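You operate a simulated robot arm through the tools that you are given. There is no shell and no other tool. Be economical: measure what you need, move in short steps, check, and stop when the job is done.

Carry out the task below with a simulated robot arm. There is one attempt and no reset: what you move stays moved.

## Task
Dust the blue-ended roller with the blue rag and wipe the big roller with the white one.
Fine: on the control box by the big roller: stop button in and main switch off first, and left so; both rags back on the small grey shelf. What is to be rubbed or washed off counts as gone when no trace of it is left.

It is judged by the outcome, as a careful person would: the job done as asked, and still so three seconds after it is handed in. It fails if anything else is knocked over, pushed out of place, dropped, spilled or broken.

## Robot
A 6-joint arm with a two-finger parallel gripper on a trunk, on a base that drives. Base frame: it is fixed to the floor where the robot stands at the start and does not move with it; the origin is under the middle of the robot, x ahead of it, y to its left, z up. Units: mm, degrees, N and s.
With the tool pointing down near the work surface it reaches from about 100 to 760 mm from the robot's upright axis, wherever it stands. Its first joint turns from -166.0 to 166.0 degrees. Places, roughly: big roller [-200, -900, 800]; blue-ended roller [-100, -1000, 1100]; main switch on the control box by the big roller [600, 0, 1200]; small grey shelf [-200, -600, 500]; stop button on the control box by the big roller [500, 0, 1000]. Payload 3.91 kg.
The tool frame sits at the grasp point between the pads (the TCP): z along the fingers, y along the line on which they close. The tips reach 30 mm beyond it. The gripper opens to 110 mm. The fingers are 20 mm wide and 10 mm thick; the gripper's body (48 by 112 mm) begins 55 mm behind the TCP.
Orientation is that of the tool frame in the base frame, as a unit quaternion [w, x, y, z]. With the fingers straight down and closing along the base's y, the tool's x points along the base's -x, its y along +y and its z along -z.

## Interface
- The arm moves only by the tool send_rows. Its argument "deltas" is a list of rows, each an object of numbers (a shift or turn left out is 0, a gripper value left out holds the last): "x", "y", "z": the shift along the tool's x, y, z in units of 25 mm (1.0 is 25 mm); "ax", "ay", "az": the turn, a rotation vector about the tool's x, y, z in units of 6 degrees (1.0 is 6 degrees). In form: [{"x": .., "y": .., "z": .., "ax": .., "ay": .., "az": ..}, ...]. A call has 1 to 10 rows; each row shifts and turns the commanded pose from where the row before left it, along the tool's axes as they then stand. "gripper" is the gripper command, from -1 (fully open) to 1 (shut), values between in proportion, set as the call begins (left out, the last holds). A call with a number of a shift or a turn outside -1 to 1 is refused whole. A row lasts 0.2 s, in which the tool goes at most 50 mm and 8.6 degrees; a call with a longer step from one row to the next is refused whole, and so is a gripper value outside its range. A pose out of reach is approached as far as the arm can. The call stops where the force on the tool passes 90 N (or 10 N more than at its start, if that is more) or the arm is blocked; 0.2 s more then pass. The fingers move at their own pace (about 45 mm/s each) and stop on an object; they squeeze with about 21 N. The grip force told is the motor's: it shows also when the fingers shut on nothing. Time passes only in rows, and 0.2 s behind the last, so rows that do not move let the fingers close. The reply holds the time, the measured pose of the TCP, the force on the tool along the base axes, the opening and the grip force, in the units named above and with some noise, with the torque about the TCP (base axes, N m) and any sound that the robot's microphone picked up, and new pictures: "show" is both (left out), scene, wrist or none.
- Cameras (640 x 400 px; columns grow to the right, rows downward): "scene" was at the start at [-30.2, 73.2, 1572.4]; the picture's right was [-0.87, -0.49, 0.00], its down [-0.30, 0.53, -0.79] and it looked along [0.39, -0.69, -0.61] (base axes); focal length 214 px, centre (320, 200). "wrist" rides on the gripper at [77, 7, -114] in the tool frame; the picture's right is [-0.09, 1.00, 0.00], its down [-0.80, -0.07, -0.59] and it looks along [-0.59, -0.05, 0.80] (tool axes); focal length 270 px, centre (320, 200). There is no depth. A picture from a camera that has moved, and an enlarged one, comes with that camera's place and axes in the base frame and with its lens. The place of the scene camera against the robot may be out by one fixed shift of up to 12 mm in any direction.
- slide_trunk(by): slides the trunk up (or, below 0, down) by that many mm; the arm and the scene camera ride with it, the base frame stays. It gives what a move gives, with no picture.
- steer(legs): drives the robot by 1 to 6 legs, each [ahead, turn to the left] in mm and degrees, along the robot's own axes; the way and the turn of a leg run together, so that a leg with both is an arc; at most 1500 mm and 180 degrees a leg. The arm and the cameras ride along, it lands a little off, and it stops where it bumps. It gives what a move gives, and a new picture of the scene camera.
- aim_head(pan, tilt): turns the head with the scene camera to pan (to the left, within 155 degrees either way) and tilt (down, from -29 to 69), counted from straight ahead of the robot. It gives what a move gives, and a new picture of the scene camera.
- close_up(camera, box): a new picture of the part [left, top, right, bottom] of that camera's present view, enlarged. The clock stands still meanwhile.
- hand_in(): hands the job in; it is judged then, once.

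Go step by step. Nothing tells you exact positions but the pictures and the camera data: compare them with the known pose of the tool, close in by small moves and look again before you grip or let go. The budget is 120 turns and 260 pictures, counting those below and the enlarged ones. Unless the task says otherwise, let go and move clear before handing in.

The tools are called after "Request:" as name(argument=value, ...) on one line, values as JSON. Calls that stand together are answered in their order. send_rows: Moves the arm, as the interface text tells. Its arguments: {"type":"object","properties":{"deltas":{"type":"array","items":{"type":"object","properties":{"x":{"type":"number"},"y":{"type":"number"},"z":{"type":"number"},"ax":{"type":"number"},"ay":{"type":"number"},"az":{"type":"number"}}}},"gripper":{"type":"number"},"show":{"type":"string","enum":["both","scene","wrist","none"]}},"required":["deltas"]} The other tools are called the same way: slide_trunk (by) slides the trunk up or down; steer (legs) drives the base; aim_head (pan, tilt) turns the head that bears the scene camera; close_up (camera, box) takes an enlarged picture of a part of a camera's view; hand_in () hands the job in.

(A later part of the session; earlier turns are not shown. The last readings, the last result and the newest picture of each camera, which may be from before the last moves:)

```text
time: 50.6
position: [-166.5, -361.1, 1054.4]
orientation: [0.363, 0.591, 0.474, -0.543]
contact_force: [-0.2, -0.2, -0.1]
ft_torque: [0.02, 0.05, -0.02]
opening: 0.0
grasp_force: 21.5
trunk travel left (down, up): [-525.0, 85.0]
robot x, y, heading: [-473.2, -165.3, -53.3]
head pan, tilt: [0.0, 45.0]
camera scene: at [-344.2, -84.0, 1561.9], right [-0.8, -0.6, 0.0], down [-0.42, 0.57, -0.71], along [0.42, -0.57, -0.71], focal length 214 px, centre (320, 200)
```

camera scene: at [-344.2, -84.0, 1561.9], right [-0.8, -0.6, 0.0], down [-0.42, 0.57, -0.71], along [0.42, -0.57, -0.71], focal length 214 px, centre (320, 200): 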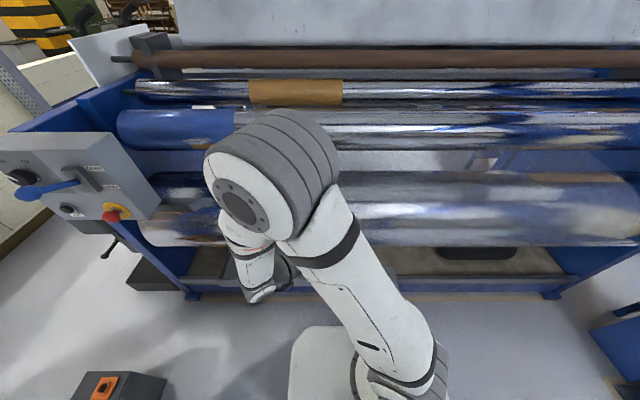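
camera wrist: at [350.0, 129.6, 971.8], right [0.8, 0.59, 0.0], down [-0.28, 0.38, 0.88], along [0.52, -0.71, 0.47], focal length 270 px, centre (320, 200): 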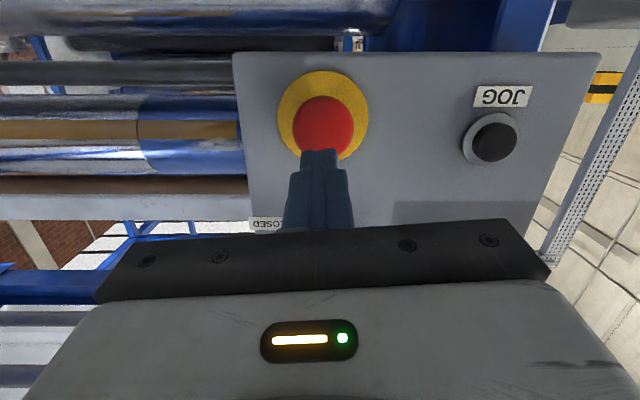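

The robot faces the machine squarely. Now I inspect both rollers along their length.

Request:
close_up(camera="scene", box=[100, 90, 370, 260])

Request:
close_up(camera="scene", box=[340, 90, 640, 270])

Request:
aim_head(pan=-55, tilt=35)

Request:
close_up(camera="scene", box=[150, 80, 450, 280])

```text
2.35 times, centred on (235, 175) of scene
camera zoom: at [-344.2, -84.0, 1561.9], right [-0.8, -0.6, 0.0], down [-0.42, 0.57, -0.71], along [0.42, -0.57, -0.71], focal length 505 px, centre (520, 259)
```

zoom: 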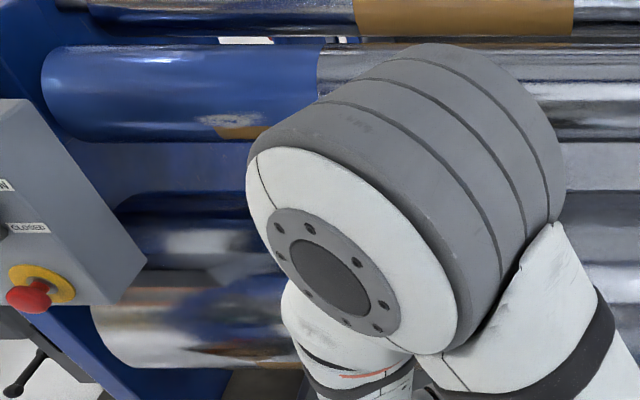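

```text
2.13 times, centred on (490, 180) of scene
camera zoom: at [-344.2, -84.0, 1561.9], right [-0.8, -0.6, 0.0], down [-0.42, 0.57, -0.71], along [0.42, -0.57, -0.71], focal length 458 px, centre (-43, 243)
```

zoom: 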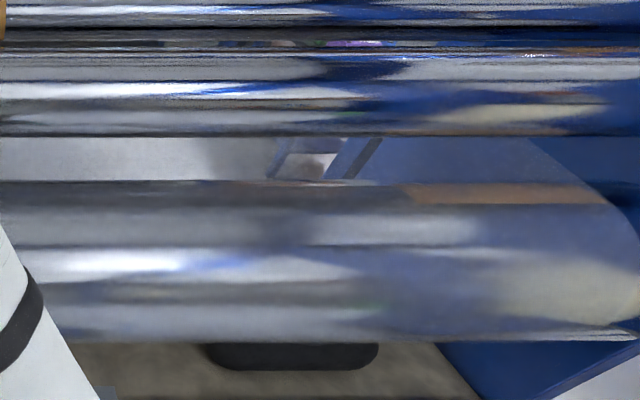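

```text
time: 51.8
position: [-168.7, -361.4, 1054.0]
orientation: [0.362, 0.591, 0.474, -0.543]
contact_force: [0.6, -0.2, -0.5]
ft_torque: [0.0, -0.03, 0.01]
opening: 0.0
grasp_force: 21.4
trunk travel left (down, up): [-525.0, 85.0]
robot x, y, heading: [-472.8, -164.4, -53.3]
head pan, tilt: [-55.0, 35.0]
camera scene: at [-420.4, -102.2, 1576.7], right [-0.95, 0.32, 0.0], down [0.18, 0.54, -0.82], along [-0.26, -0.78, -0.57], focal length 214 px, centre (320, 200)
```

scene: 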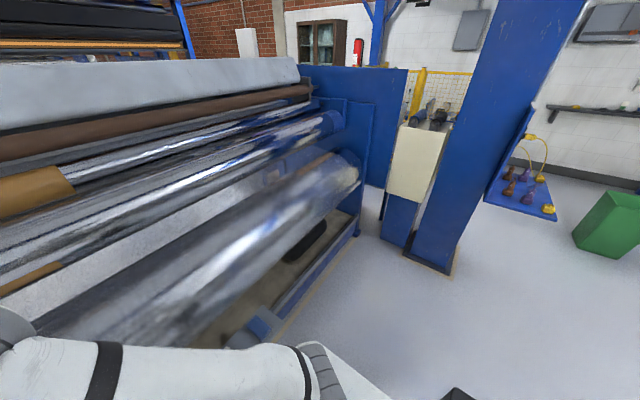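

```text
2.00 times, centred on (300, 180) of scene
camera zoom: at [-420.4, -102.2, 1576.7], right [-0.95, 0.32, 0.0], down [0.18, 0.54, -0.82], along [-0.26, -0.78, -0.57], focal length 429 px, centre (360, 240)
```

zoom: 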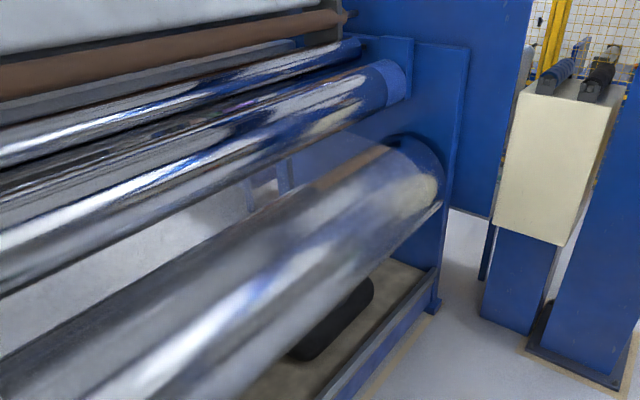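

I'll bring the tool back to pointing down, facing the machine, so the wrist camera can inspect the rollers from near.

Request:
send_rows(deltas=[{"ax": -1}, {"ax": -1}, {"ax": -1}, {"ax": -1}, {"ax": -1}, {"ax": -1}, {"ax": -1}, {"ax": -1}, {"ax": -0.95}], gripper=-0.4, show="none")

Request:
send_rows(deltas=[{"ay": 1, "x": -1}, {"ay": 1, "x": -1}, {"ay": 1, "x": -1}, {"ay": 1}, {"ay": 1}, {"ay": 1}, {"ay": 1}, {"ay": 1}, {"ay": 1}], show="wrist")

```text
time: 53.8
position: [-24.4, -329.2, 1073.1]
orientation: [0.588, 0.363, 0.67, -0.272]
contact_force: [0.0, 0.5, 0.6]
ft_torque: [-0.03, 0.0, -0.01]
opening: 77.1
grasp_force: 0.0
out of reach, approached as far as the arm can: row 3, 4, 5, 6, 7, 8, 9
trunk travel left (down, up): [-525.0, 85.0]
robot x, y, heading: [-472.4, -167.7, -53.5]
head pan, tilt: [-55.0, 35.0]
```

```text
time: 55.8
position: [-16.2, -347.4, 1144.9]
orientation: [0.222, 0.447, 0.863, -0.075]
contact_force: [-0.2, 0.1, 0.7]
ft_torque: [-0.03, -0.02, 0.01]
opening: 77.0
grasp_force: 0.1
trunk travel left (down, up): [-525.0, 85.0]
robot x, y, heading: [-472.0, -168.1, -53.1]
head pan, tilt: [-55.0, 35.0]
camera wrist: at [-85.1, -249.1, 1211.0], right [0.85, 0.52, 0.11], down [0.16, -0.44, 0.89], along [0.51, -0.73, -0.45], focal length 270 px, centre (320, 200)
```

wrist: 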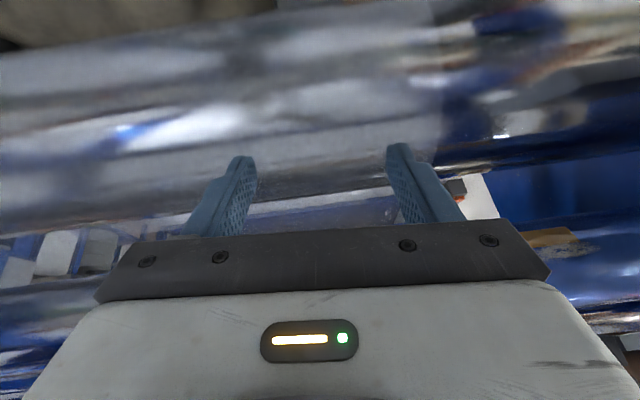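

The haze boundary on the big roller is clear near d≈-19 (left of it hazy in this view). I'd like to find its other end, so I look at the far right portion.

Request:
aim_head(pan=-40, tilt=35)

Request:
close_up(camera="scene", box=[100, 130, 340, 280])

Request:
close_up(camera="scene", box=[320, 80, 500, 200])

```text
time: 56.6
position: [-15.5, -347.2, 1144.6]
orientation: [0.223, 0.447, 0.863, -0.076]
contact_force: [-0.2, -0.4, -0.3]
ft_torque: [0.01, -0.01, -0.05]
opening: 76.8
grasp_force: 0.0
trunk travel left (down, up): [-525.0, 85.0]
robot x, y, heading: [-470.9, -164.7, -53.6]
head pan, tilt: [-40.0, 35.0]
camera scene: at [-397.9, -106.6, 1576.7], right [-1.0, 0.06, 0.0], down [0.03, 0.57, -0.82], along [-0.05, -0.82, -0.57], focal length 214 px, centre (320, 200)
```

scene: 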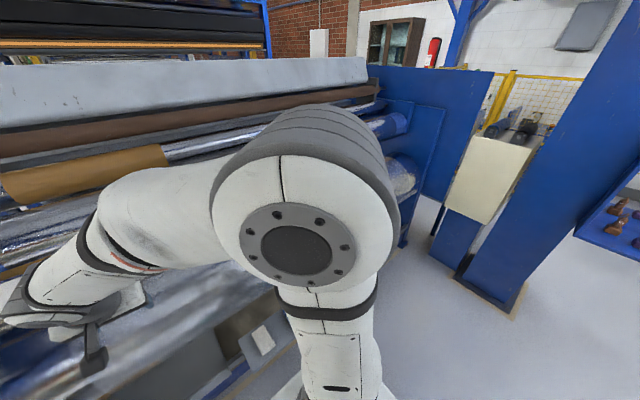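

```text
2.67 times, centred on (220, 205) of scene
camera zoom: at [-397.9, -106.6, 1576.7], right [-1.0, 0.06, 0.0], down [0.03, 0.57, -0.82], along [-0.05, -0.82, -0.57], focal length 572 px, centre (587, 187)
```

zoom: 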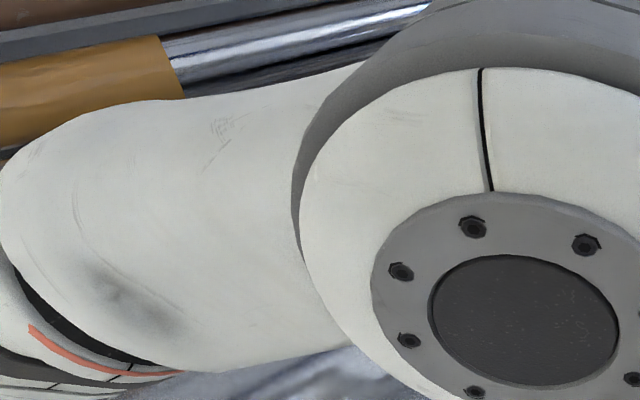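

```text
3.33 times, centred on (410, 140) of scene
camera zoom: at [-397.9, -106.6, 1576.7], right [-1.0, 0.06, 0.0], down [0.03, 0.57, -0.82], along [-0.05, -0.82, -0.57], focal length 715 px, centre (20, 400)
```

zoom: 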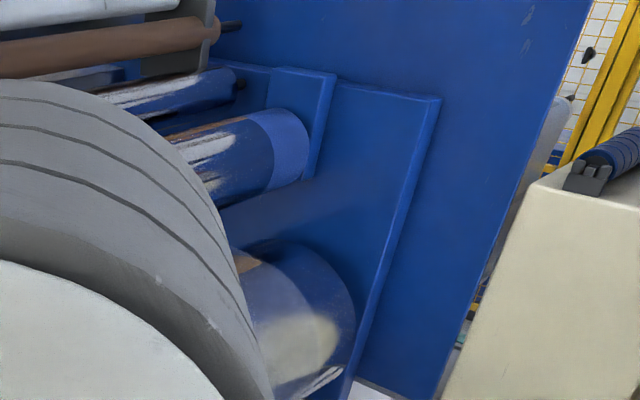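

The arm elbow blocks that view; I'll handle it later. Now I straighten the tool down and position it above the white rag (≈ (-187,-542)).

Request:
send_rows(deltas=[{"ay": 1}, {"ay": 1}, {"ay": 1}, {"ay": 1}, {"ay": 0.5}], show="none")

Request:
send_rows(deltas=[{"y": -1, "x": -0.1}, {"y": -1, "x": -0.1}, {"y": -1, "x": -0.1}, {"y": -1, "x": -0.1}, {"y": -1, "x": -0.1}, {"y": -1, "x": -0.1}, {"y": -1, "x": -0.1}, {"y": -1, "x": -0.1}, {"y": -1, "x": -0.1}, {"y": -1, "x": -0.1}], show="wrist")

```text
time: 57.8
position: [-15.9, -348.4, 1144.1]
orientation: [0.014, 0.452, 0.891, 0.032]
contact_force: [-0.5, -0.2, -0.3]
ft_torque: [0.03, -0.03, -0.02]
opening: 77.0
grasp_force: 0.0
trunk travel left (down, up): [-525.0, 85.0]
robot x, y, heading: [-471.7, -165.6, -53.6]
head pan, tilt: [-40.0, 35.0]
```

```text
time: 60.0
position: [-201.4, -515.2, 1129.5]
orientation: [0.014, 0.452, 0.891, 0.031]
contact_force: [0.2, 1.0, 0.5]
ft_torque: [-0.01, 0.02, 0.0]
opening: 76.8
grasp_force: 0.0
trunk travel left (down, up): [-525.0, 85.0]
robot x, y, heading: [-472.1, -168.5, -53.3]
head pan, tilt: [-40.0, 35.0]
camera wrist: at [-247.7, -453.8, 1241.3], right [0.85, 0.52, 0.07], down [0.38, -0.71, 0.59], along [0.35, -0.48, -0.81], focal length 270 px, centre (320, 200)
```

wrist: 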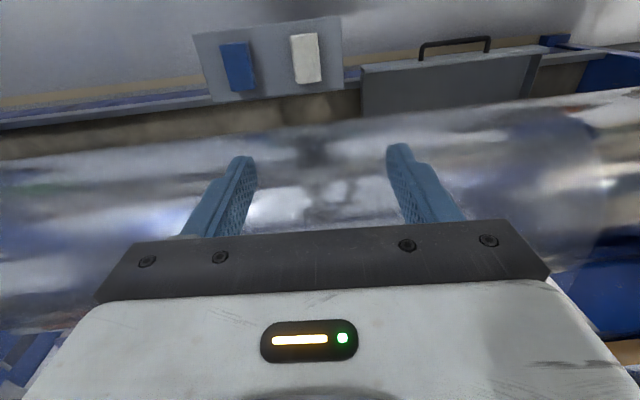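

Rags confirmed: white ≈ (-184,-541), blue ≈ (-312,-635). I level the tool, centre over the white rag and lower the trunk.

Request:
send_rows(deltas=[{"ax": 0.65, "x": -0.6}, {"x": -0.64}], show="none")

Request:
slide_trunk(by=-380)

Request:
close_up(camera="wrist", box=[0, 0, 640, 400])

```text
time: 60.6
position: [-183.4, -539.7, 1128.0]
orientation: [-0.001, 0.453, 0.892, 0.0]
contact_force: [-0.9, -1.3, -0.1]
ft_torque: [0.0, -0.01, 0.03]
opening: 77.0
grasp_force: 0.1
trunk travel left (down, up): [-525.0, 85.0]
robot x, y, heading: [-470.7, -164.4, -53.5]
head pan, tilt: [-40.0, 35.0]
```

```text
time: 64.3
position: [-182.8, -539.9, 747.5]
orientation: [0.0, 0.453, 0.892, 0.0]
contact_force: [0.4, 0.8, -0.5]
ft_torque: [-0.02, 0.0, 0.01]
opening: 77.0
grasp_force: 0.0
trunk travel left (down, up): [-145.0, 465.0]
robot x, y, heading: [-472.0, -166.0, -53.6]
head pan, tilt: [-40.0, 35.0]
```

```text
1.00 times, centred on (320, 200) of wrist (not enlarged: the box is as wide or as high as the picture)
camera zoom: at [-223.7, -473.9, 860.6], right [0.86, 0.52, 0.0], down [0.42, -0.69, 0.59], along [0.31, -0.51, -0.8], focal length 270 px, centre (320, 200)
```

zoom: 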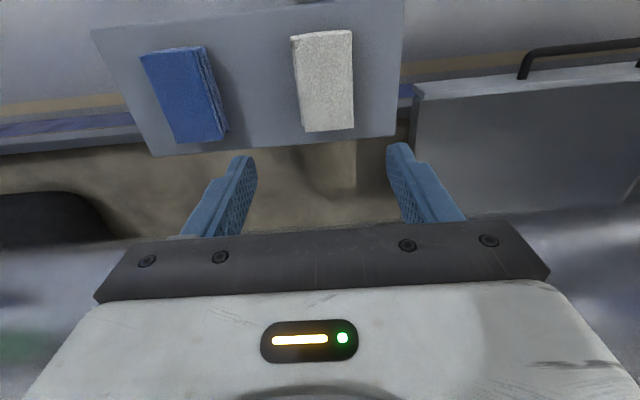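

I centre a little, open to ~95 mm and descend toward the white rag.

Request:
send_rows(deltas=[{"x": 0.24, "y": 0.14, "z": 0.5}, {"z": 0.9}, {"z": 0.9}, {"z": 0.9}, {"z": 0.9}, {"z": 0.9}, {"z": 0.9}], gripper=-0.73, show="wrist")

```text
time: 65.9
position: [-185.1, -531.2, 600.2]
orientation: [0.0, 0.453, 0.891, 0.0]
contact_force: [-0.6, -0.8, 0.1]
ft_torque: [0.0, -0.02, -0.01]
opening: 95.1
grasp_force: 0.1
trunk travel left (down, up): [-145.0, 465.0]
robot x, y, heading: [-467.0, -164.3, -53.3]
head pan, tilt: [-40.0, 35.0]
camera wrist: at [-224.3, -465.8, 713.8], right [0.86, 0.52, 0.0], down [0.42, -0.69, 0.59], along [0.31, -0.51, -0.8], focal length 270 px, centre (320, 200)
```

wrist: 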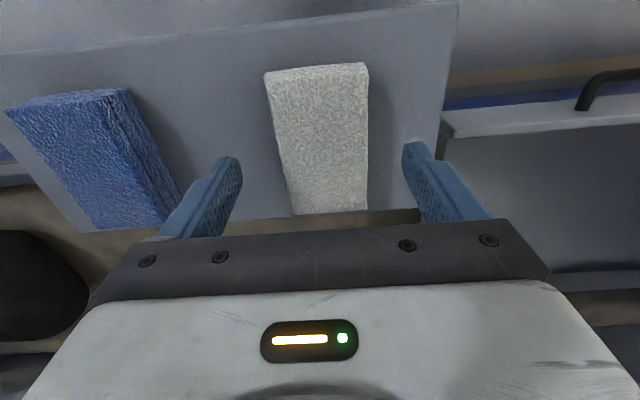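

Request:
send_rows(deltas=[{"x": -0.2, "z": 0.6}, {"z": 0.6}, {"z": 0.6}], show="wrist")

Request:
aim_head(pan=0, tilt=50)

```text
time: 66.7
position: [-183.0, -536.9, 553.7]
orientation: [0.0, 0.453, 0.892, 0.0]
contact_force: [0.1, 0.4, 0.2]
ft_torque: [0.03, -0.03, -0.01]
opening: 95.2
grasp_force: 0.0
trunk travel left (down, up): [-145.0, 465.0]
robot x, y, heading: [-472.1, -167.2, -53.7]
head pan, tilt: [-40.0, 35.0]
camera wrist: at [-222.9, -471.1, 666.9], right [0.86, 0.52, 0.0], down [0.42, -0.69, 0.59], along [0.31, -0.51, -0.8], focal length 270 px, centre (320, 200)
```

wrist: 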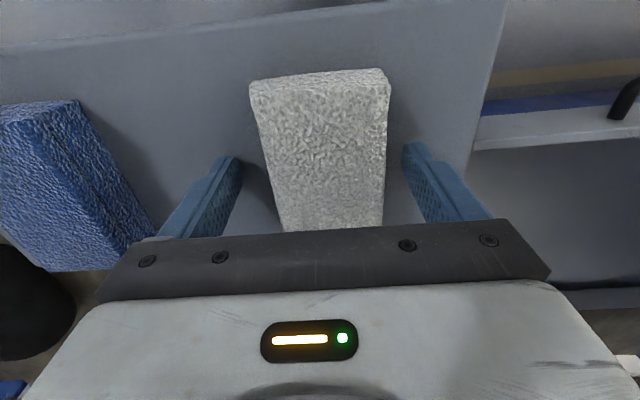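

```text
time: 67.8
position: [-183.7, -536.6, 553.8]
orientation: [-0.001, 0.453, 0.891, 0.001]
contact_force: [0.8, 0.7, 0.4]
ft_torque: [0.0, 0.0, 0.0]
opening: 95.2
grasp_force: 0.1
trunk travel left (down, up): [-145.0, 465.0]
robot x, y, heading: [-470.6, -161.9, -53.3]
head pan, tilt: [0.0, 50.0]
camera scene: at [-346.7, -80.7, 1175.0], right [-0.8, -0.59, 0.0], down [-0.46, 0.62, -0.64], along [0.38, -0.52, -0.77], focal length 214 px, centre (320, 200)
```

scene: 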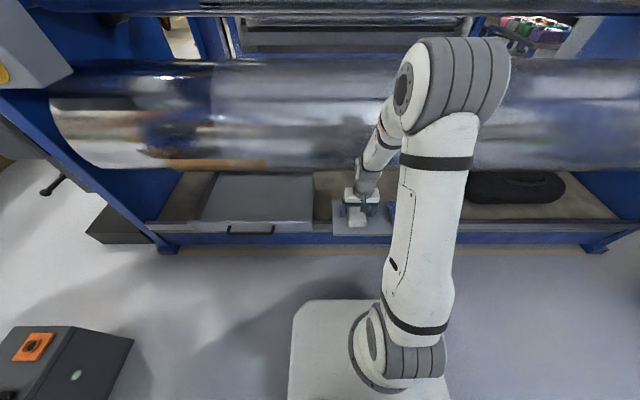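

Request:
close_up(camera="scene", box=[310, 170, 420, 240])

Request:
close_up(camera="scene", box=[40, 40, 400, 190])

Request:
close_up(camera="scene", box=[440, 30, 640, 200])

```text
5.71 times, centred on (365, 205) of scene
camera zoom: at [-346.7, -80.7, 1175.0], right [-0.8, -0.59, 0.0], down [-0.46, 0.62, -0.64], along [0.38, -0.52, -0.77], focal length 1226 px, centre (63, 171)
```

zoom: 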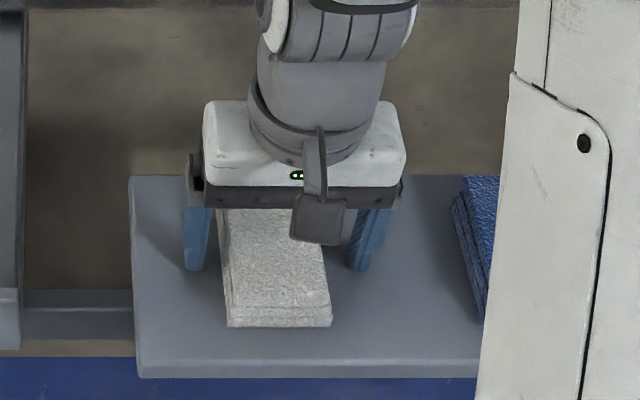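

```text
1.78 times, centred on (220, 115) of scene
camera zoom: at [-346.7, -80.7, 1175.0], right [-0.8, -0.59, 0.0], down [-0.46, 0.62, -0.64], along [0.38, -0.52, -0.77], focal length 381 px, centre (498, 351)
```

zoom: 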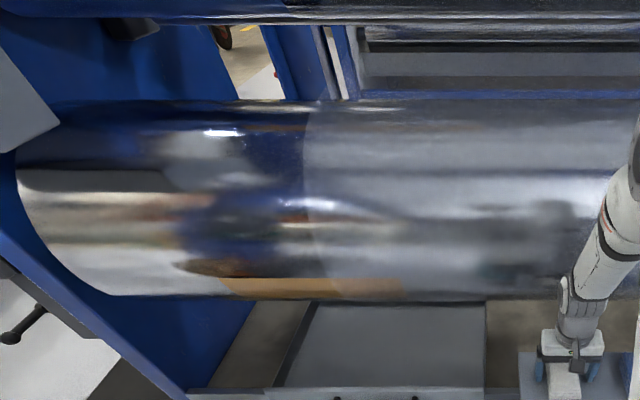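

```text
2.35 times, centred on (540, 115) of scene
camera zoom: at [-346.7, -80.7, 1175.0], right [-0.8, -0.59, 0.0], down [-0.46, 0.62, -0.64], along [0.38, -0.52, -0.77], focal length 505 px, centre (-198, 400)
```

zoom: 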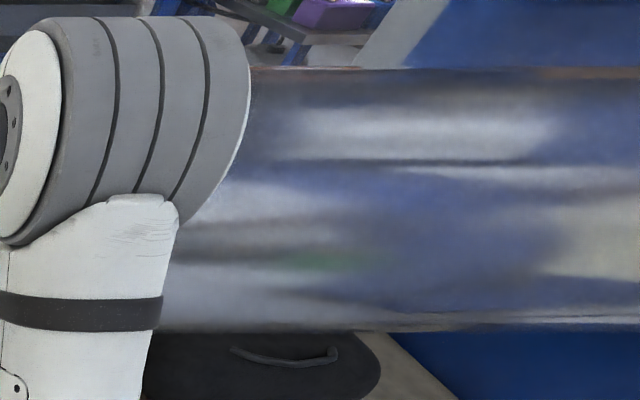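

The rag is ~20-25 mm thick. I go down 10 mm more and close on it.

Request:
send_rows(deltas=[{"z": 0.4}], show="none")

Request:
send_rows(deltas=[{}, {}, {}, {}, {}], gripper=1, show="wrist")

Request:
close_up(camera="scene", box=[310, 170, 420, 240])

```text
time: 68.2
position: [-182.6, -536.1, 549.0]
orientation: [0.003, 0.452, 0.892, -0.001]
contact_force: [-5.3, 8.2, 56.6]
ft_torque: [1.09, -0.16, 0.12]
opening: 95.1
grasp_force: 0.0
trunk travel left (down, up): [-145.0, 465.0]
robot x, y, heading: [-470.3, -164.8, -53.3]
head pan, tilt: [0.0, 50.0]
```

```text
time: 69.3
position: [-184.0, -536.2, 550.9]
orientation: [0.006, 0.453, 0.892, -0.003]
contact_force: [-1.0, 5.2, 88.3]
ft_torque: [1.21, -0.09, 0.16]
opening: 95.0
grasp_force: 20.8
trunk travel left (down, up): [-145.0, 465.0]
robot x, y, heading: [-473.8, -166.3, -53.4]
head pan, tilt: [0.0, 50.0]
camera wrist: at [-224.1, -469.5, 662.4], right [0.86, 0.52, 0.0], down [0.41, -0.68, 0.6], along [0.31, -0.52, -0.8], focal length 270 px, centre (320, 200)
```

wrist: 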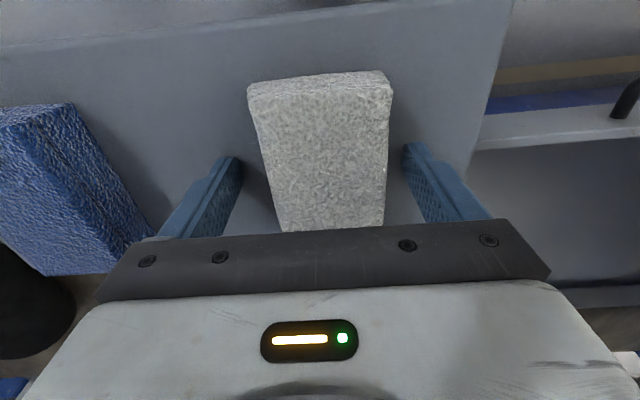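

```text
5.71 times, centred on (365, 205) of scene
camera zoom: at [-350.1, -76.3, 1175.2], right [-0.8, -0.6, 0.0], down [-0.45, 0.61, -0.65], along [0.39, -0.52, -0.76], focal length 1226 px, centre (63, 171)
```

zoom: 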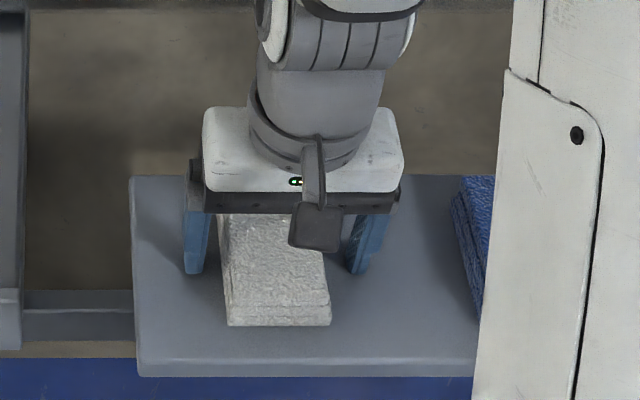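

The fingertips are on the shelf (surface ≈ 521). I lift 15 mm with fingers open, then close.

Request:
send_rows(deltas=[{"z": -0.6}, {}], gripper=-0.73, show="none")

Request:
send_rows(deltas=[{}, {}, {}, {}, {}], gripper=1, show="wrist")

Request:
close_up(camera="scene", box=[310, 170, 420, 240])

```text
time: 70.0
position: [-184.5, -535.6, 558.5]
orientation: [-0.002, 0.452, 0.892, 0.0]
contact_force: [-0.6, -0.3, 1.3]
ft_torque: [0.04, 0.0, 0.04]
opening: 95.1
grasp_force: 0.1
trunk travel left (down, up): [-145.0, 465.0]
robot x, y, heading: [-472.4, -166.1, -53.5]
head pan, tilt: [0.0, 50.0]
```

```text
time: 71.2
position: [-183.7, -536.1, 559.5]
orientation: [-0.001, 0.452, 0.892, 0.0]
contact_force: [-0.3, 0.9, -0.8]
ft_torque: [0.02, 0.02, -0.03]
opening: 64.0
grasp_force: 20.8
trunk travel left (down, up): [-145.0, 465.0]
robot x, y, heading: [-470.5, -164.2, -53.4]
head pan, tilt: [0.0, 50.0]
camera wrist: at [-223.4, -470.5, 672.9], right [0.86, 0.52, 0.0], down [0.42, -0.69, 0.59], along [0.31, -0.51, -0.8], focal length 270 px, centre (320, 200)
```

wrist: 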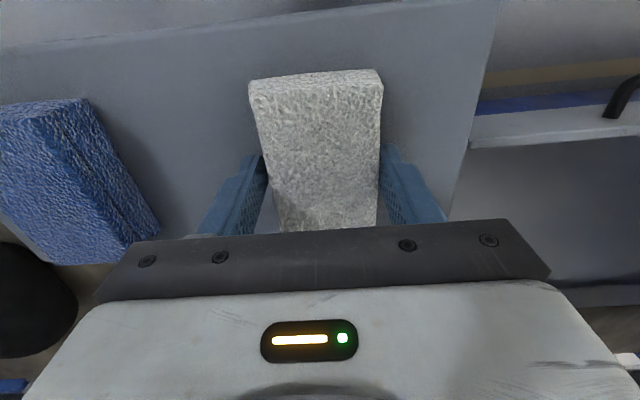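

```text
5.71 times, centred on (365, 205) of scene
camera zoom: at [-346.7, -80.7, 1175.0], right [-0.8, -0.6, 0.0], down [-0.46, 0.62, -0.64], along [0.38, -0.52, -0.77], focal length 1226 px, centre (63, 171)
```

zoom: 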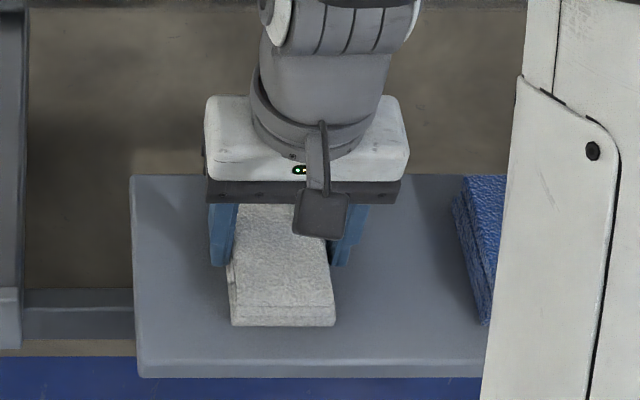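

White rag held at 64 mm. I lift it and check.

Request:
send_rows(deltas=[{"z": -0.5}, {"z": -0.8}, {"z": -0.8, "x": 0.3}, {"z": -0.8, "x": 0.3}, {"z": -0.8, "x": 0.3}, {"z": -0.8, "x": 0.3}], show="both")

```text
time: 72.5
position: [-200.7, -514.2, 673.0]
orientation: [-0.001, 0.453, 0.892, 0.0]
contact_force: [0.4, 0.3, -0.7]
ft_torque: [0.03, -0.03, 0.0]
opening: 0.1
grasp_force: 21.4
trunk travel left (down, up): [-145.0, 465.0]
robot x, y, heading: [-473.4, -166.6, -53.4]
head pan, tilt: [0.0, 50.0]
camera scene: at [-346.6, -80.8, 1174.9], right [-0.8, -0.6, 0.0], down [-0.46, 0.62, -0.64], along [0.38, -0.52, -0.77], focal length 214 px, centre (320, 200)
camera wrist: at [-240.1, -447.7, 786.7], right [0.86, 0.52, 0.0], down [0.42, -0.69, 0.59], along [0.31, -0.51, -0.81], focal length 270 px, centre (320, 200)
```

scene: 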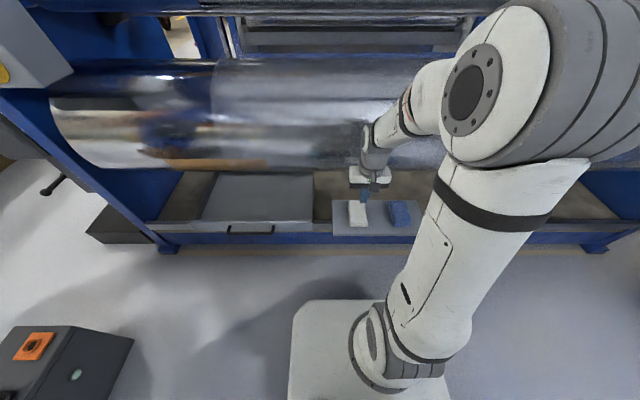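
wrist: 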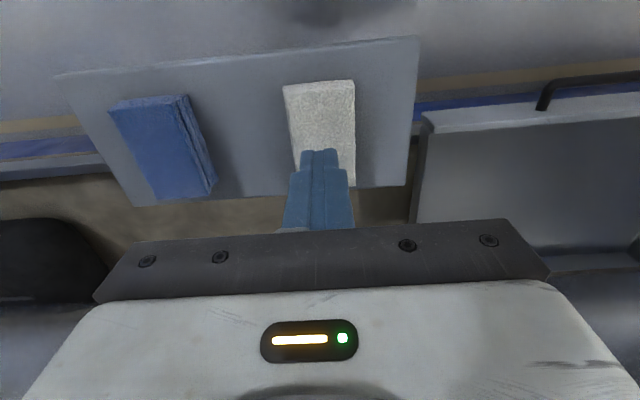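

It slipped; the rag remains in place on the shelf. I'll re-grip deeper, tips just above the shelf.

Request:
send_rows(deltas=[{}, {}, {}, {}, {"z": 0.8, "x": -0.3}, {"z": 0.8, "x": -0.3}, {"z": 0.8, "x": -0.4}, {"z": 0.8}, {"z": 0.8}, {"z": 0.75}], gripper=-0.73, show="none")

Request:
send_rows(deltas=[{}, {}, {}, {}, {}, {}], gripper=1, show="none")

Request:
send_rows(deltas=[{"z": -0.1}, {"z": -0.2}, {"z": -0.3}, {"z": -0.4}, {"z": -0.5}], show="wrist")

```text
time: 74.8
position: [-185.8, -534.3, 553.5]
orientation: [0.0, 0.453, 0.892, -0.001]
contact_force: [-0.6, 0.1, 0.0]
ft_torque: [0.01, 0.01, 0.01]
opening: 95.2
grasp_force: 0.0
trunk travel left (down, up): [-145.0, 465.0]
robot x, y, heading: [-470.6, -165.5, -53.6]
head pan, tilt: [0.0, 50.0]
```

```text
time: 76.2
position: [-184.9, -533.9, 555.0]
orientation: [-0.001, 0.453, 0.892, 0.0]
contact_force: [0.0, 0.1, -0.4]
ft_torque: [0.01, 0.02, -0.03]
opening: 64.2
grasp_force: 20.7
trunk travel left (down, up): [-145.0, 465.0]
robot x, y, heading: [-469.4, -165.6, -53.5]
head pan, tilt: [0.0, 50.0]
```

```text
time: 77.3
position: [-185.0, -533.2, 592.1]
orientation: [-0.001, 0.453, 0.892, 0.0]
contact_force: [0.0, 0.4, -0.1]
ft_torque: [-0.02, 0.0, 0.01]
opening: 64.2
grasp_force: 21.1
trunk travel left (down, up): [-145.0, 465.0]
robot x, y, heading: [-470.4, -165.3, -53.2]
head pan, tilt: [0.0, 50.0]
camera wrist: at [-225.0, -467.7, 705.5], right [0.86, 0.52, 0.0], down [0.42, -0.69, 0.59], along [0.31, -0.51, -0.8], focal length 270 px, centre (320, 200)
```

wrist: 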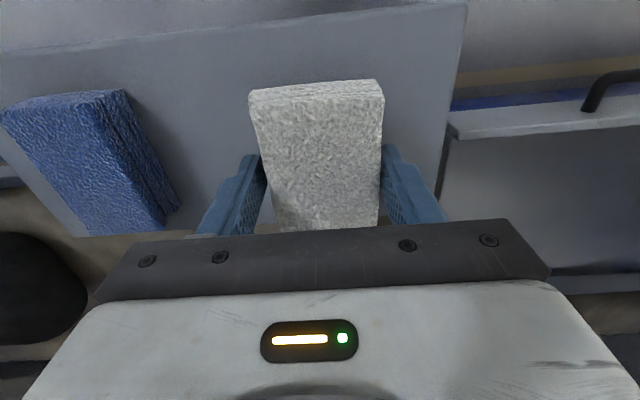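

Now it is held. I look closely at the haze boundary before lifting away.

Request:
close_up(camera="scene", box=[150, 50, 300, 180])

Request:
send_rows(deltas=[{"z": -0.8}, {"z": -0.8, "x": 0.4}, {"z": -0.8, "x": 0.8}, {"z": -0.8, "x": 0.8}, {"z": -0.8, "x": 0.8}, {"z": -0.8, "x": 0.8}], show="wrist")

```text
3.08 times, centred on (225, 115) of scene
camera zoom: at [-346.6, -80.8, 1174.9], right [-0.8, -0.6, 0.0], down [-0.46, 0.62, -0.64], along [0.38, -0.52, -0.77], focal length 660 px, centre (612, 462)
```

zoom: 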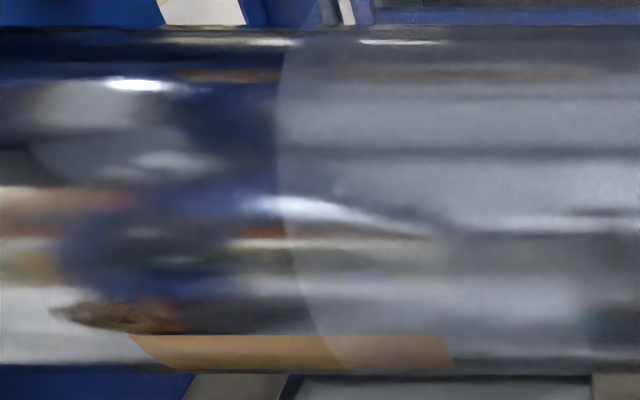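

```text
time: 78.8
position: [-237.1, -459.6, 710.7]
orientation: [-0.001, 0.453, 0.892, 0.0]
contact_force: [-0.8, 0.0, -0.4]
ft_torque: [0.02, 0.01, 0.0]
opening: 64.4
grasp_force: 21.2
trunk travel left (down, up): [-145.0, 465.0]
robot x, y, heading: [-468.1, -166.4, -53.1]
head pan, tilt: [0.0, 50.0]
camera wrist: at [-277.0, -394.1, 824.4], right [0.86, 0.52, 0.0], down [0.42, -0.69, 0.59], along [0.31, -0.51, -0.8], focal length 270 px, centre (320, 200)
```

wrist: 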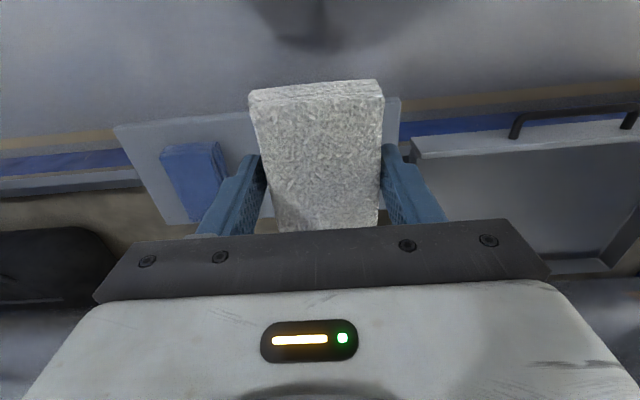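

The film is a milky layer covering nearly the whole visible side. I look for its right end.

Request:
aim_head(pan=-50, tilt=25)

Request:
close_up(camera="scene", box=[150, 120, 400, 280])

```text
time: 79.9
position: [-237.3, -461.1, 710.3]
orientation: [-0.001, 0.453, 0.892, 0.001]
contact_force: [-0.1, 0.3, -0.4]
ft_torque: [0.0, 0.0, 0.03]
opening: 64.4
grasp_force: 21.0
trunk travel left (down, up): [-145.0, 465.0]
robot x, y, heading: [-472.2, -163.6, -53.4]
head pan, tilt: [-50.0, 25.0]
camera scene: at [-414.0, -108.3, 1212.4], right [-0.97, 0.23, 0.0], down [0.1, 0.41, -0.91], along [-0.21, -0.88, -0.42], focal length 214 px, centre (320, 200)
```

scene: 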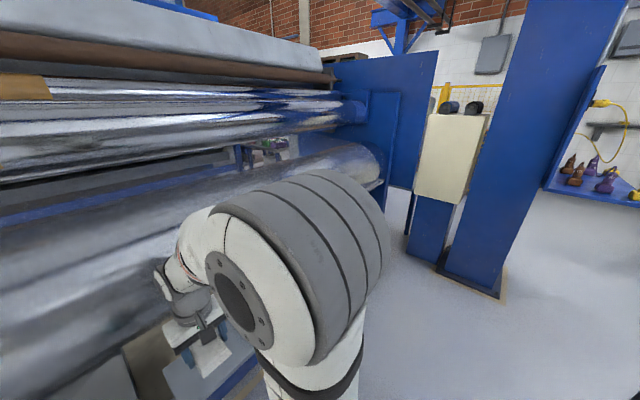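

```text
2.50 times, centred on (275, 200) of scene
camera zoom: at [-414.0, -108.3, 1212.4], right [-0.97, 0.23, 0.0], down [0.1, 0.41, -0.91], along [-0.21, -0.88, -0.42], focal length 536 px, centre (432, 200)
```

zoom: 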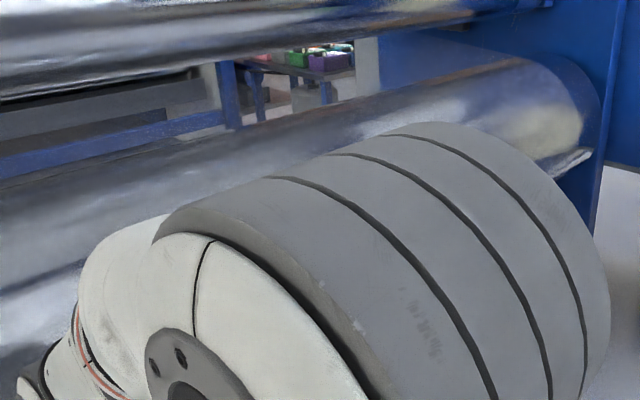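

The film reaches nearly to the right end. I'll wipe in columns around the roller with the rag's long side along the axis. First I raise the trunk and move 60 mm closer, then roll the rag 90°.

Request:
slide_trunk(by=160)

Request:
steer(legs=[[55, 0]])

Request:
send_rows(deltas=[{"az": -1, "z": -1}, {"az": -1, "z": -1}, {"az": -1, "z": -1}, {"az": -1, "z": -1}, {"az": -1, "z": -1}, {"az": -1, "z": -1}, {"az": -1, "z": -1}, {"az": -1, "z": -1}, {"az": -1}, {"az": -1}], show="none")

Request:
send_rows(deltas=[{"az": -1}, {"az": -1}, {"az": -1}, {"az": -1}, {"az": -1}], show="both")

```text
time: 81.8
position: [-236.7, -459.1, 870.8]
orientation: [-0.001, 0.452, 0.892, 0.001]
contact_force: [-0.9, 0.5, -0.5]
ft_torque: [0.0, 0.01, 0.02]
opening: 64.5
grasp_force: 20.8
trunk travel left (down, up): [-305.0, 305.0]
robot x, y, heading: [-475.0, -167.6, -53.5]
head pan, tilt: [-50.0, 25.0]
```

```text
time: 82.7
position: [-203.6, -504.0, 871.4]
orientation: [-0.001, 0.453, 0.892, 0.0]
contact_force: [0.4, -0.6, -0.4]
ft_torque: [-0.04, 0.02, -0.04]
opening: 64.1
grasp_force: 21.0
trunk travel left (down, up): [-305.0, 305.0]
robot x, y, heading: [-441.3, -211.3, -53.6]
head pan, tilt: [-50.0, 25.0]
camera scene: at [-380.7, -153.2, 1372.5], right [-0.97, 0.23, 0.0], down [0.1, 0.41, -0.91], along [-0.21, -0.88, -0.42], focal length 214 px, centre (320, 200)
```

scene: 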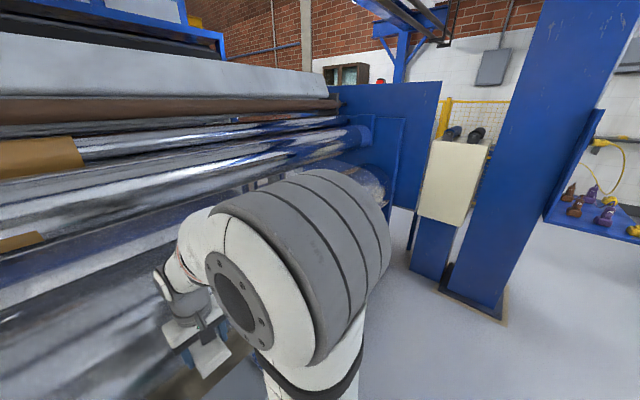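

```text
time: 84.9
position: [-203.7, -504.9, 1070.5]
orientation: [0.0, -0.056, 0.998, 0.0]
contact_force: [0.0, 0.0, -0.1]
ft_torque: [-0.03, -0.03, -0.01]
opening: 64.4
grasp_force: 20.8
trunk travel left (down, up): [-305.0, 305.0]
robot x, y, heading: [-439.5, -208.5, -53.5]
head pan, tilt: [-50.0, 25.0]
```

```text
time: 86.1
position: [-203.6, -505.4, 1071.5]
orientation: [-0.001, -0.311, 0.95, 0.002]
contact_force: [1.3, 0.9, -1.1]
ft_torque: [0.0, 0.01, -0.01]
opening: 64.3
grasp_force: 21.1
trunk travel left (down, up): [-305.0, 305.0]
robot x, y, heading: [-436.5, -212.3, -53.6]
head pan, tilt: [-50.0, 25.0]
camera scene: at [-380.7, -153.3, 1372.5], right [-0.97, 0.23, 0.0], down [0.1, 0.41, -0.91], along [-0.21, -0.88, -0.42], focal length 214 px, centre (320, 200)
camera wrist: at [-269.2, -545.4, 1184.3], right [-0.52, 0.85, 0.0], down [0.69, 0.42, 0.59], along [0.51, 0.31, -0.8], focal length 270 px, centre (320, 200)
```

scene: 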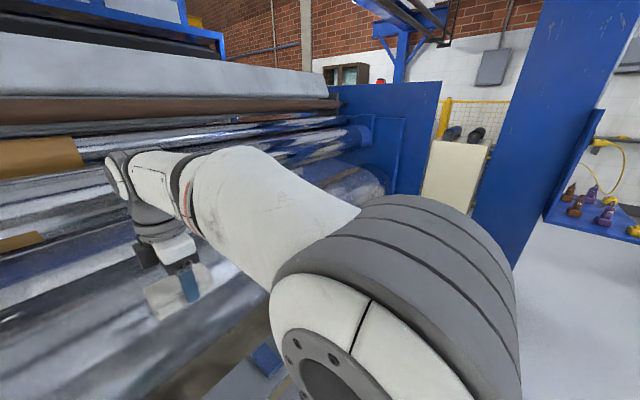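
wrist: 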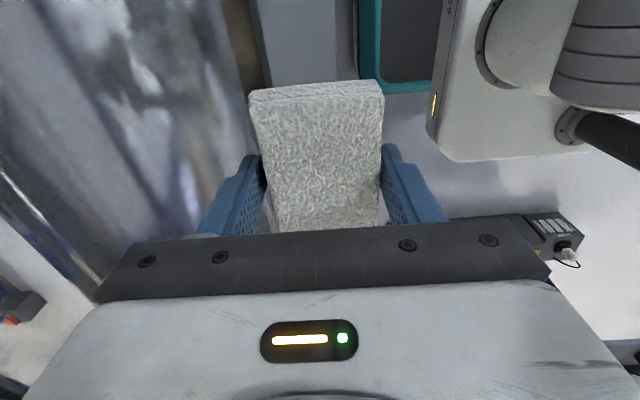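

The rag's long side now lies along the roller axis. I tilt to meet the roller's upper front face and approach to near contact for a test wipe.

Request:
send_rows(deltas=[{"ax": 1}, {"ax": 1}, {"ax": 1}, {"ax": 1}, {"ax": 1}, {"y": -0.9, "z": 0.9}, {"y": -0.9, "z": 0.9}, {"y": -0.9, "z": 0.9}, {"y": -0.9, "z": 0.9}, {"y": -0.9, "z": 0.9}], show="none")

Request:
aim_head(pan=0, tilt=40)

Request:
close_up(camera="wrist", box=[0, 0, 640, 400])

```text
time: 88.3
position: [-112.2, -627.0, 1031.8]
orientation: [0.08, -0.301, 0.918, -0.246]
contact_force: [0.8, -0.3, -0.7]
ft_torque: [0.03, -0.02, -0.02]
opening: 64.4
grasp_force: 20.9
trunk travel left (down, up): [-305.0, 305.0]
robot x, y, heading: [-437.6, -213.9, -53.1]
head pan, tilt: [-50.0, 25.0]
```

```text
time: 89.5
position: [-112.2, -626.3, 1031.1]
orientation: [0.08, -0.3, 0.919, -0.245]
contact_force: [-0.1, 0.1, -0.5]
ft_torque: [-0.01, 0.01, 0.0]
opening: 64.3
grasp_force: 21.4
trunk travel left (down, up): [-305.0, 305.0]
robot x, y, heading: [-438.1, -212.0, -53.2]
head pan, tilt: [0.0, 40.0]
camera scene: at [-308.6, -132.1, 1349.2], right [-0.8, -0.59, 0.0], down [-0.38, 0.52, -0.77], along [0.46, -0.62, -0.64], focal length 214 px, centre (320, 200)
```

scene: 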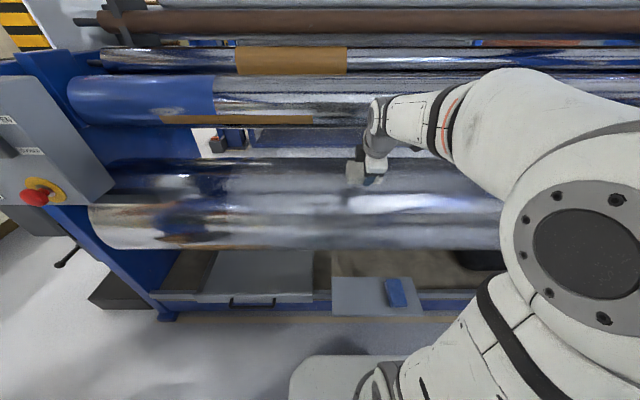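

```text
1.00 times, centred on (320, 200) of wrist (not enlarged: the box is as wide or as high as the picture)
camera zoom: at [-210.9, -620.6, 1125.7], right [-0.44, 0.75, -0.5], down [0.51, 0.66, 0.55], along [0.74, -0.01, -0.67], focal length 270 px, centre (320, 200)
```

zoom: 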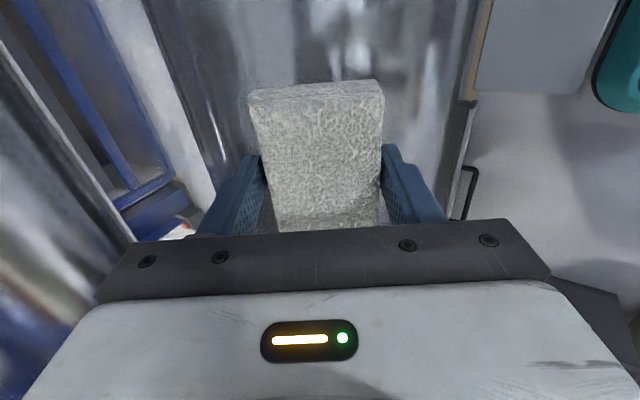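

I approach along the tool axis: 50 mm, then finer until contact.

Request:
send_rows(deltas=[{"z": 0.5}, {"z": 0.5}, {"z": 0.5}, {"z": 0.5}], show="none")

Request:
send_rows(deltas=[{"z": 0.2}, {"z": 0.2}, {"z": 0.2}], show="wrist")

```text
time: 90.5
position: [-98.1, -649.3, 985.7]
orientation: [0.079, -0.3, 0.918, -0.245]
contact_force: [-0.3, 0.1, 0.0]
ft_torque: [0.03, 0.0, 0.0]
opening: 64.5
grasp_force: 21.4
trunk travel left (down, up): [-305.0, 305.0]
robot x, y, heading: [-438.6, -210.9, -53.5]
head pan, tilt: [0.0, 40.0]
```

```text
time: 91.3
position: [-93.2, -656.3, 975.0]
orientation: [0.081, -0.3, 0.918, -0.246]
contact_force: [0.1, 0.0, -0.3]
ft_torque: [-0.01, -0.01, 0.03]
opening: 64.4
grasp_force: 21.4
trunk travel left (down, up): [-305.0, 305.0]
robot x, y, heading: [-442.0, -210.6, -53.5]
head pan, tilt: [0.0, 40.0]
camera wrist: at [-192.4, -650.6, 1069.2], right [-0.44, 0.75, -0.5], down [0.51, 0.66, 0.55], along [0.74, -0.01, -0.67], focal length 270 px, centre (320, 200)
```

wrist: 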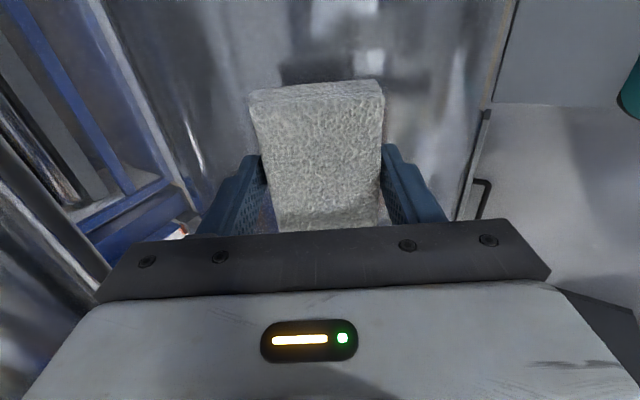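

Request:
send_rows(deltas=[{"z": 0.2}, {"z": 0.2}, {"z": 0.2}], show="none")

Request:
send_rows(deltas=[{"z": 0.2}, {"z": 0.2}], show="none")

Request:
send_rows(deltas=[{"z": 0.2}, {"z": 0.2}], show="wrist")

```text
time: 92.1
position: [-90.8, -661.1, 958.9]
orientation: [0.08, -0.3, 0.918, -0.245]
contact_force: [-0.8, -0.4, -1.2]
ft_torque: [0.02, 0.01, 0.03]
opening: 64.4
grasp_force: 20.8
trunk travel left (down, up): [-305.0, 305.0]
robot x, y, heading: [-438.9, -213.5, -53.5]
head pan, tilt: [0.0, 40.0]
```

```text
time: 92.7
position: [-87.0, -665.5, 951.4]
orientation: [0.081, -0.3, 0.918, -0.245]
contact_force: [-0.5, 0.9, -0.6]
ft_torque: [0.0, -0.03, 0.0]
opening: 64.3
grasp_force: 21.0
trunk travel left (down, up): [-305.0, 305.0]
robot x, y, heading: [-440.6, -209.4, -53.1]
head pan, tilt: [0.0, 40.0]
```

```text
time: 93.3
position: [-85.4, -669.4, 944.4]
orientation: [0.08, -0.301, 0.918, -0.246]
contact_force: [-6.1, 5.4, 11.0]
ft_torque: [0.28, -0.16, 0.17]
opening: 64.4
grasp_force: 21.0
trunk travel left (down, up): [-305.0, 305.0]
robot x, y, heading: [-440.3, -210.2, -53.3]
head pan, tilt: [0.0, 40.0]
camera wrist: at [-184.2, -663.3, 1038.7], right [-0.44, 0.75, -0.5], down [0.51, 0.66, 0.55], along [0.74, -0.01, -0.67], focal length 270 px, centre (320, 200)
```

wrist: 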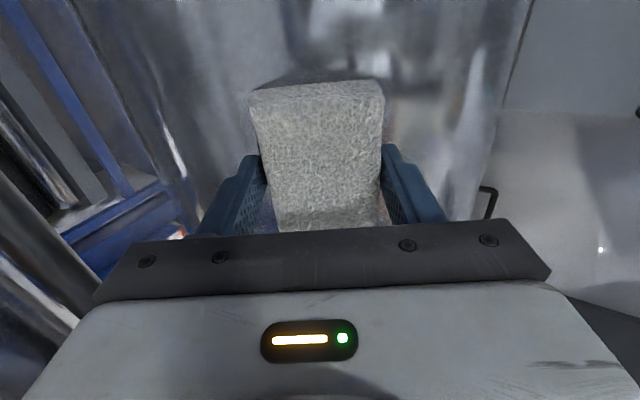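

Contact with ~14 N. I sweep downward around the roller by 30° and check the force and trace.

Request:
send_rows(deltas=[{"y": 0.87, "z": 0.05, "ax": 1}, {"y": 0.87, "z": 0.05, "ax": 1}, {"y": 0.87, "z": 0.05, "ax": 1}], show="none")

Request:
send_rows(deltas=[{"y": 0.87, "z": 0.05, "ax": 1}, {"y": 0.87, "z": 0.05, "ax": 1}], show="both")

Request:
close_up(camera="scene", box=[200, 140, 460, 260])

```text
time: 94.1
position: [-104.7, -631.4, 908.0]
orientation: [0.126, -0.292, 0.879, -0.355]
contact_force: [-1.2, 2.8, 1.0]
ft_torque: [-0.05, 0.02, -0.1]
opening: 64.4
grasp_force: 21.8
out of reach, approached as far as the arm can: row 3
trunk travel left (down, up): [-305.0, 305.0]
robot x, y, heading: [-435.5, -210.5, -53.2]
head pan, tilt: [0.0, 40.0]
```

```text
time: 94.7
position: [-119.4, -609.1, 877.2]
orientation: [0.157, -0.277, 0.837, -0.445]
contact_force: [-6.8, 5.2, 9.6]
ft_torque: [-0.17, 0.05, -0.1]
opening: 64.3
grasp_force: 21.3
trunk travel left (down, up): [-305.0, 305.0]
robot x, y, heading: [-439.5, -212.8, -53.5]
head pan, tilt: [0.0, 40.0]
camera scene: at [-309.8, -130.8, 1349.3], right [-0.8, -0.6, 0.0], down [-0.38, 0.52, -0.77], along [0.46, -0.62, -0.64], focal length 214 px, centre (320, 200)
camera wrist: at [-241.8, -577.0, 932.7], right [-0.25, 0.5, -0.83], down [0.36, 0.84, 0.4], along [0.9, -0.2, -0.39], focal length 270 px, centre (320, 200)
```

scene: 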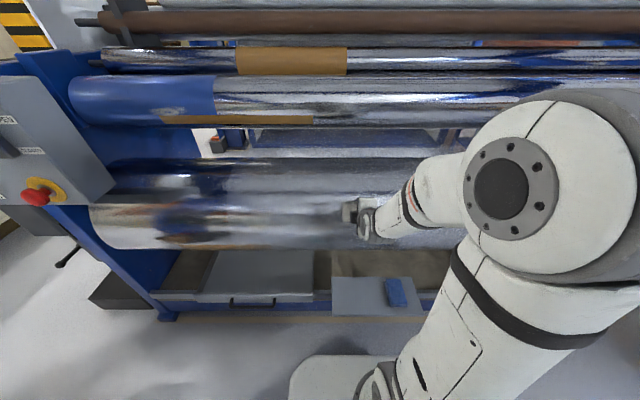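
wrist: 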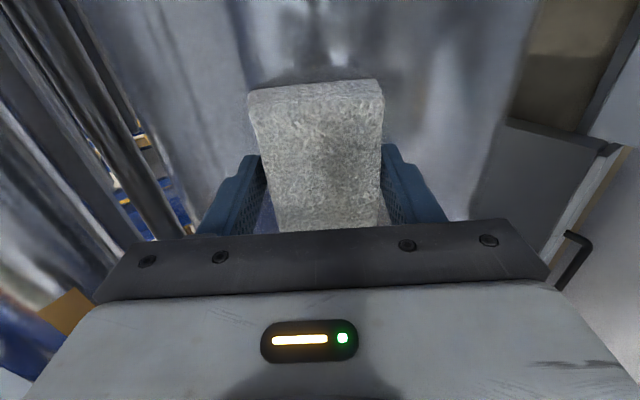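

```text
2.46 times, centred on (330, 200) of scene
camera zoom: at [-309.8, -130.8, 1349.3], right [-0.8, -0.6, 0.0], down [-0.38, 0.52, -0.77], along [0.46, -0.62, -0.64], focal length 528 px, centre (295, 200)
```

zoom: 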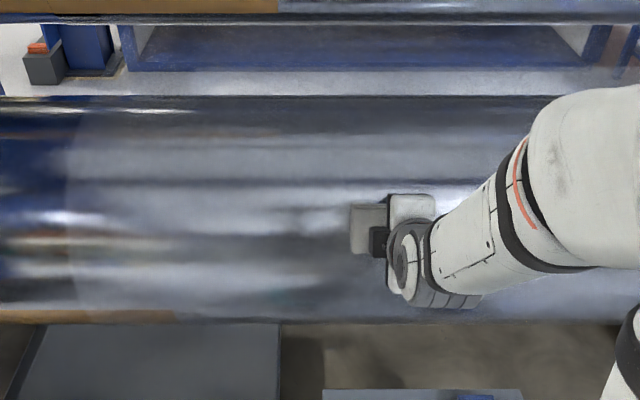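

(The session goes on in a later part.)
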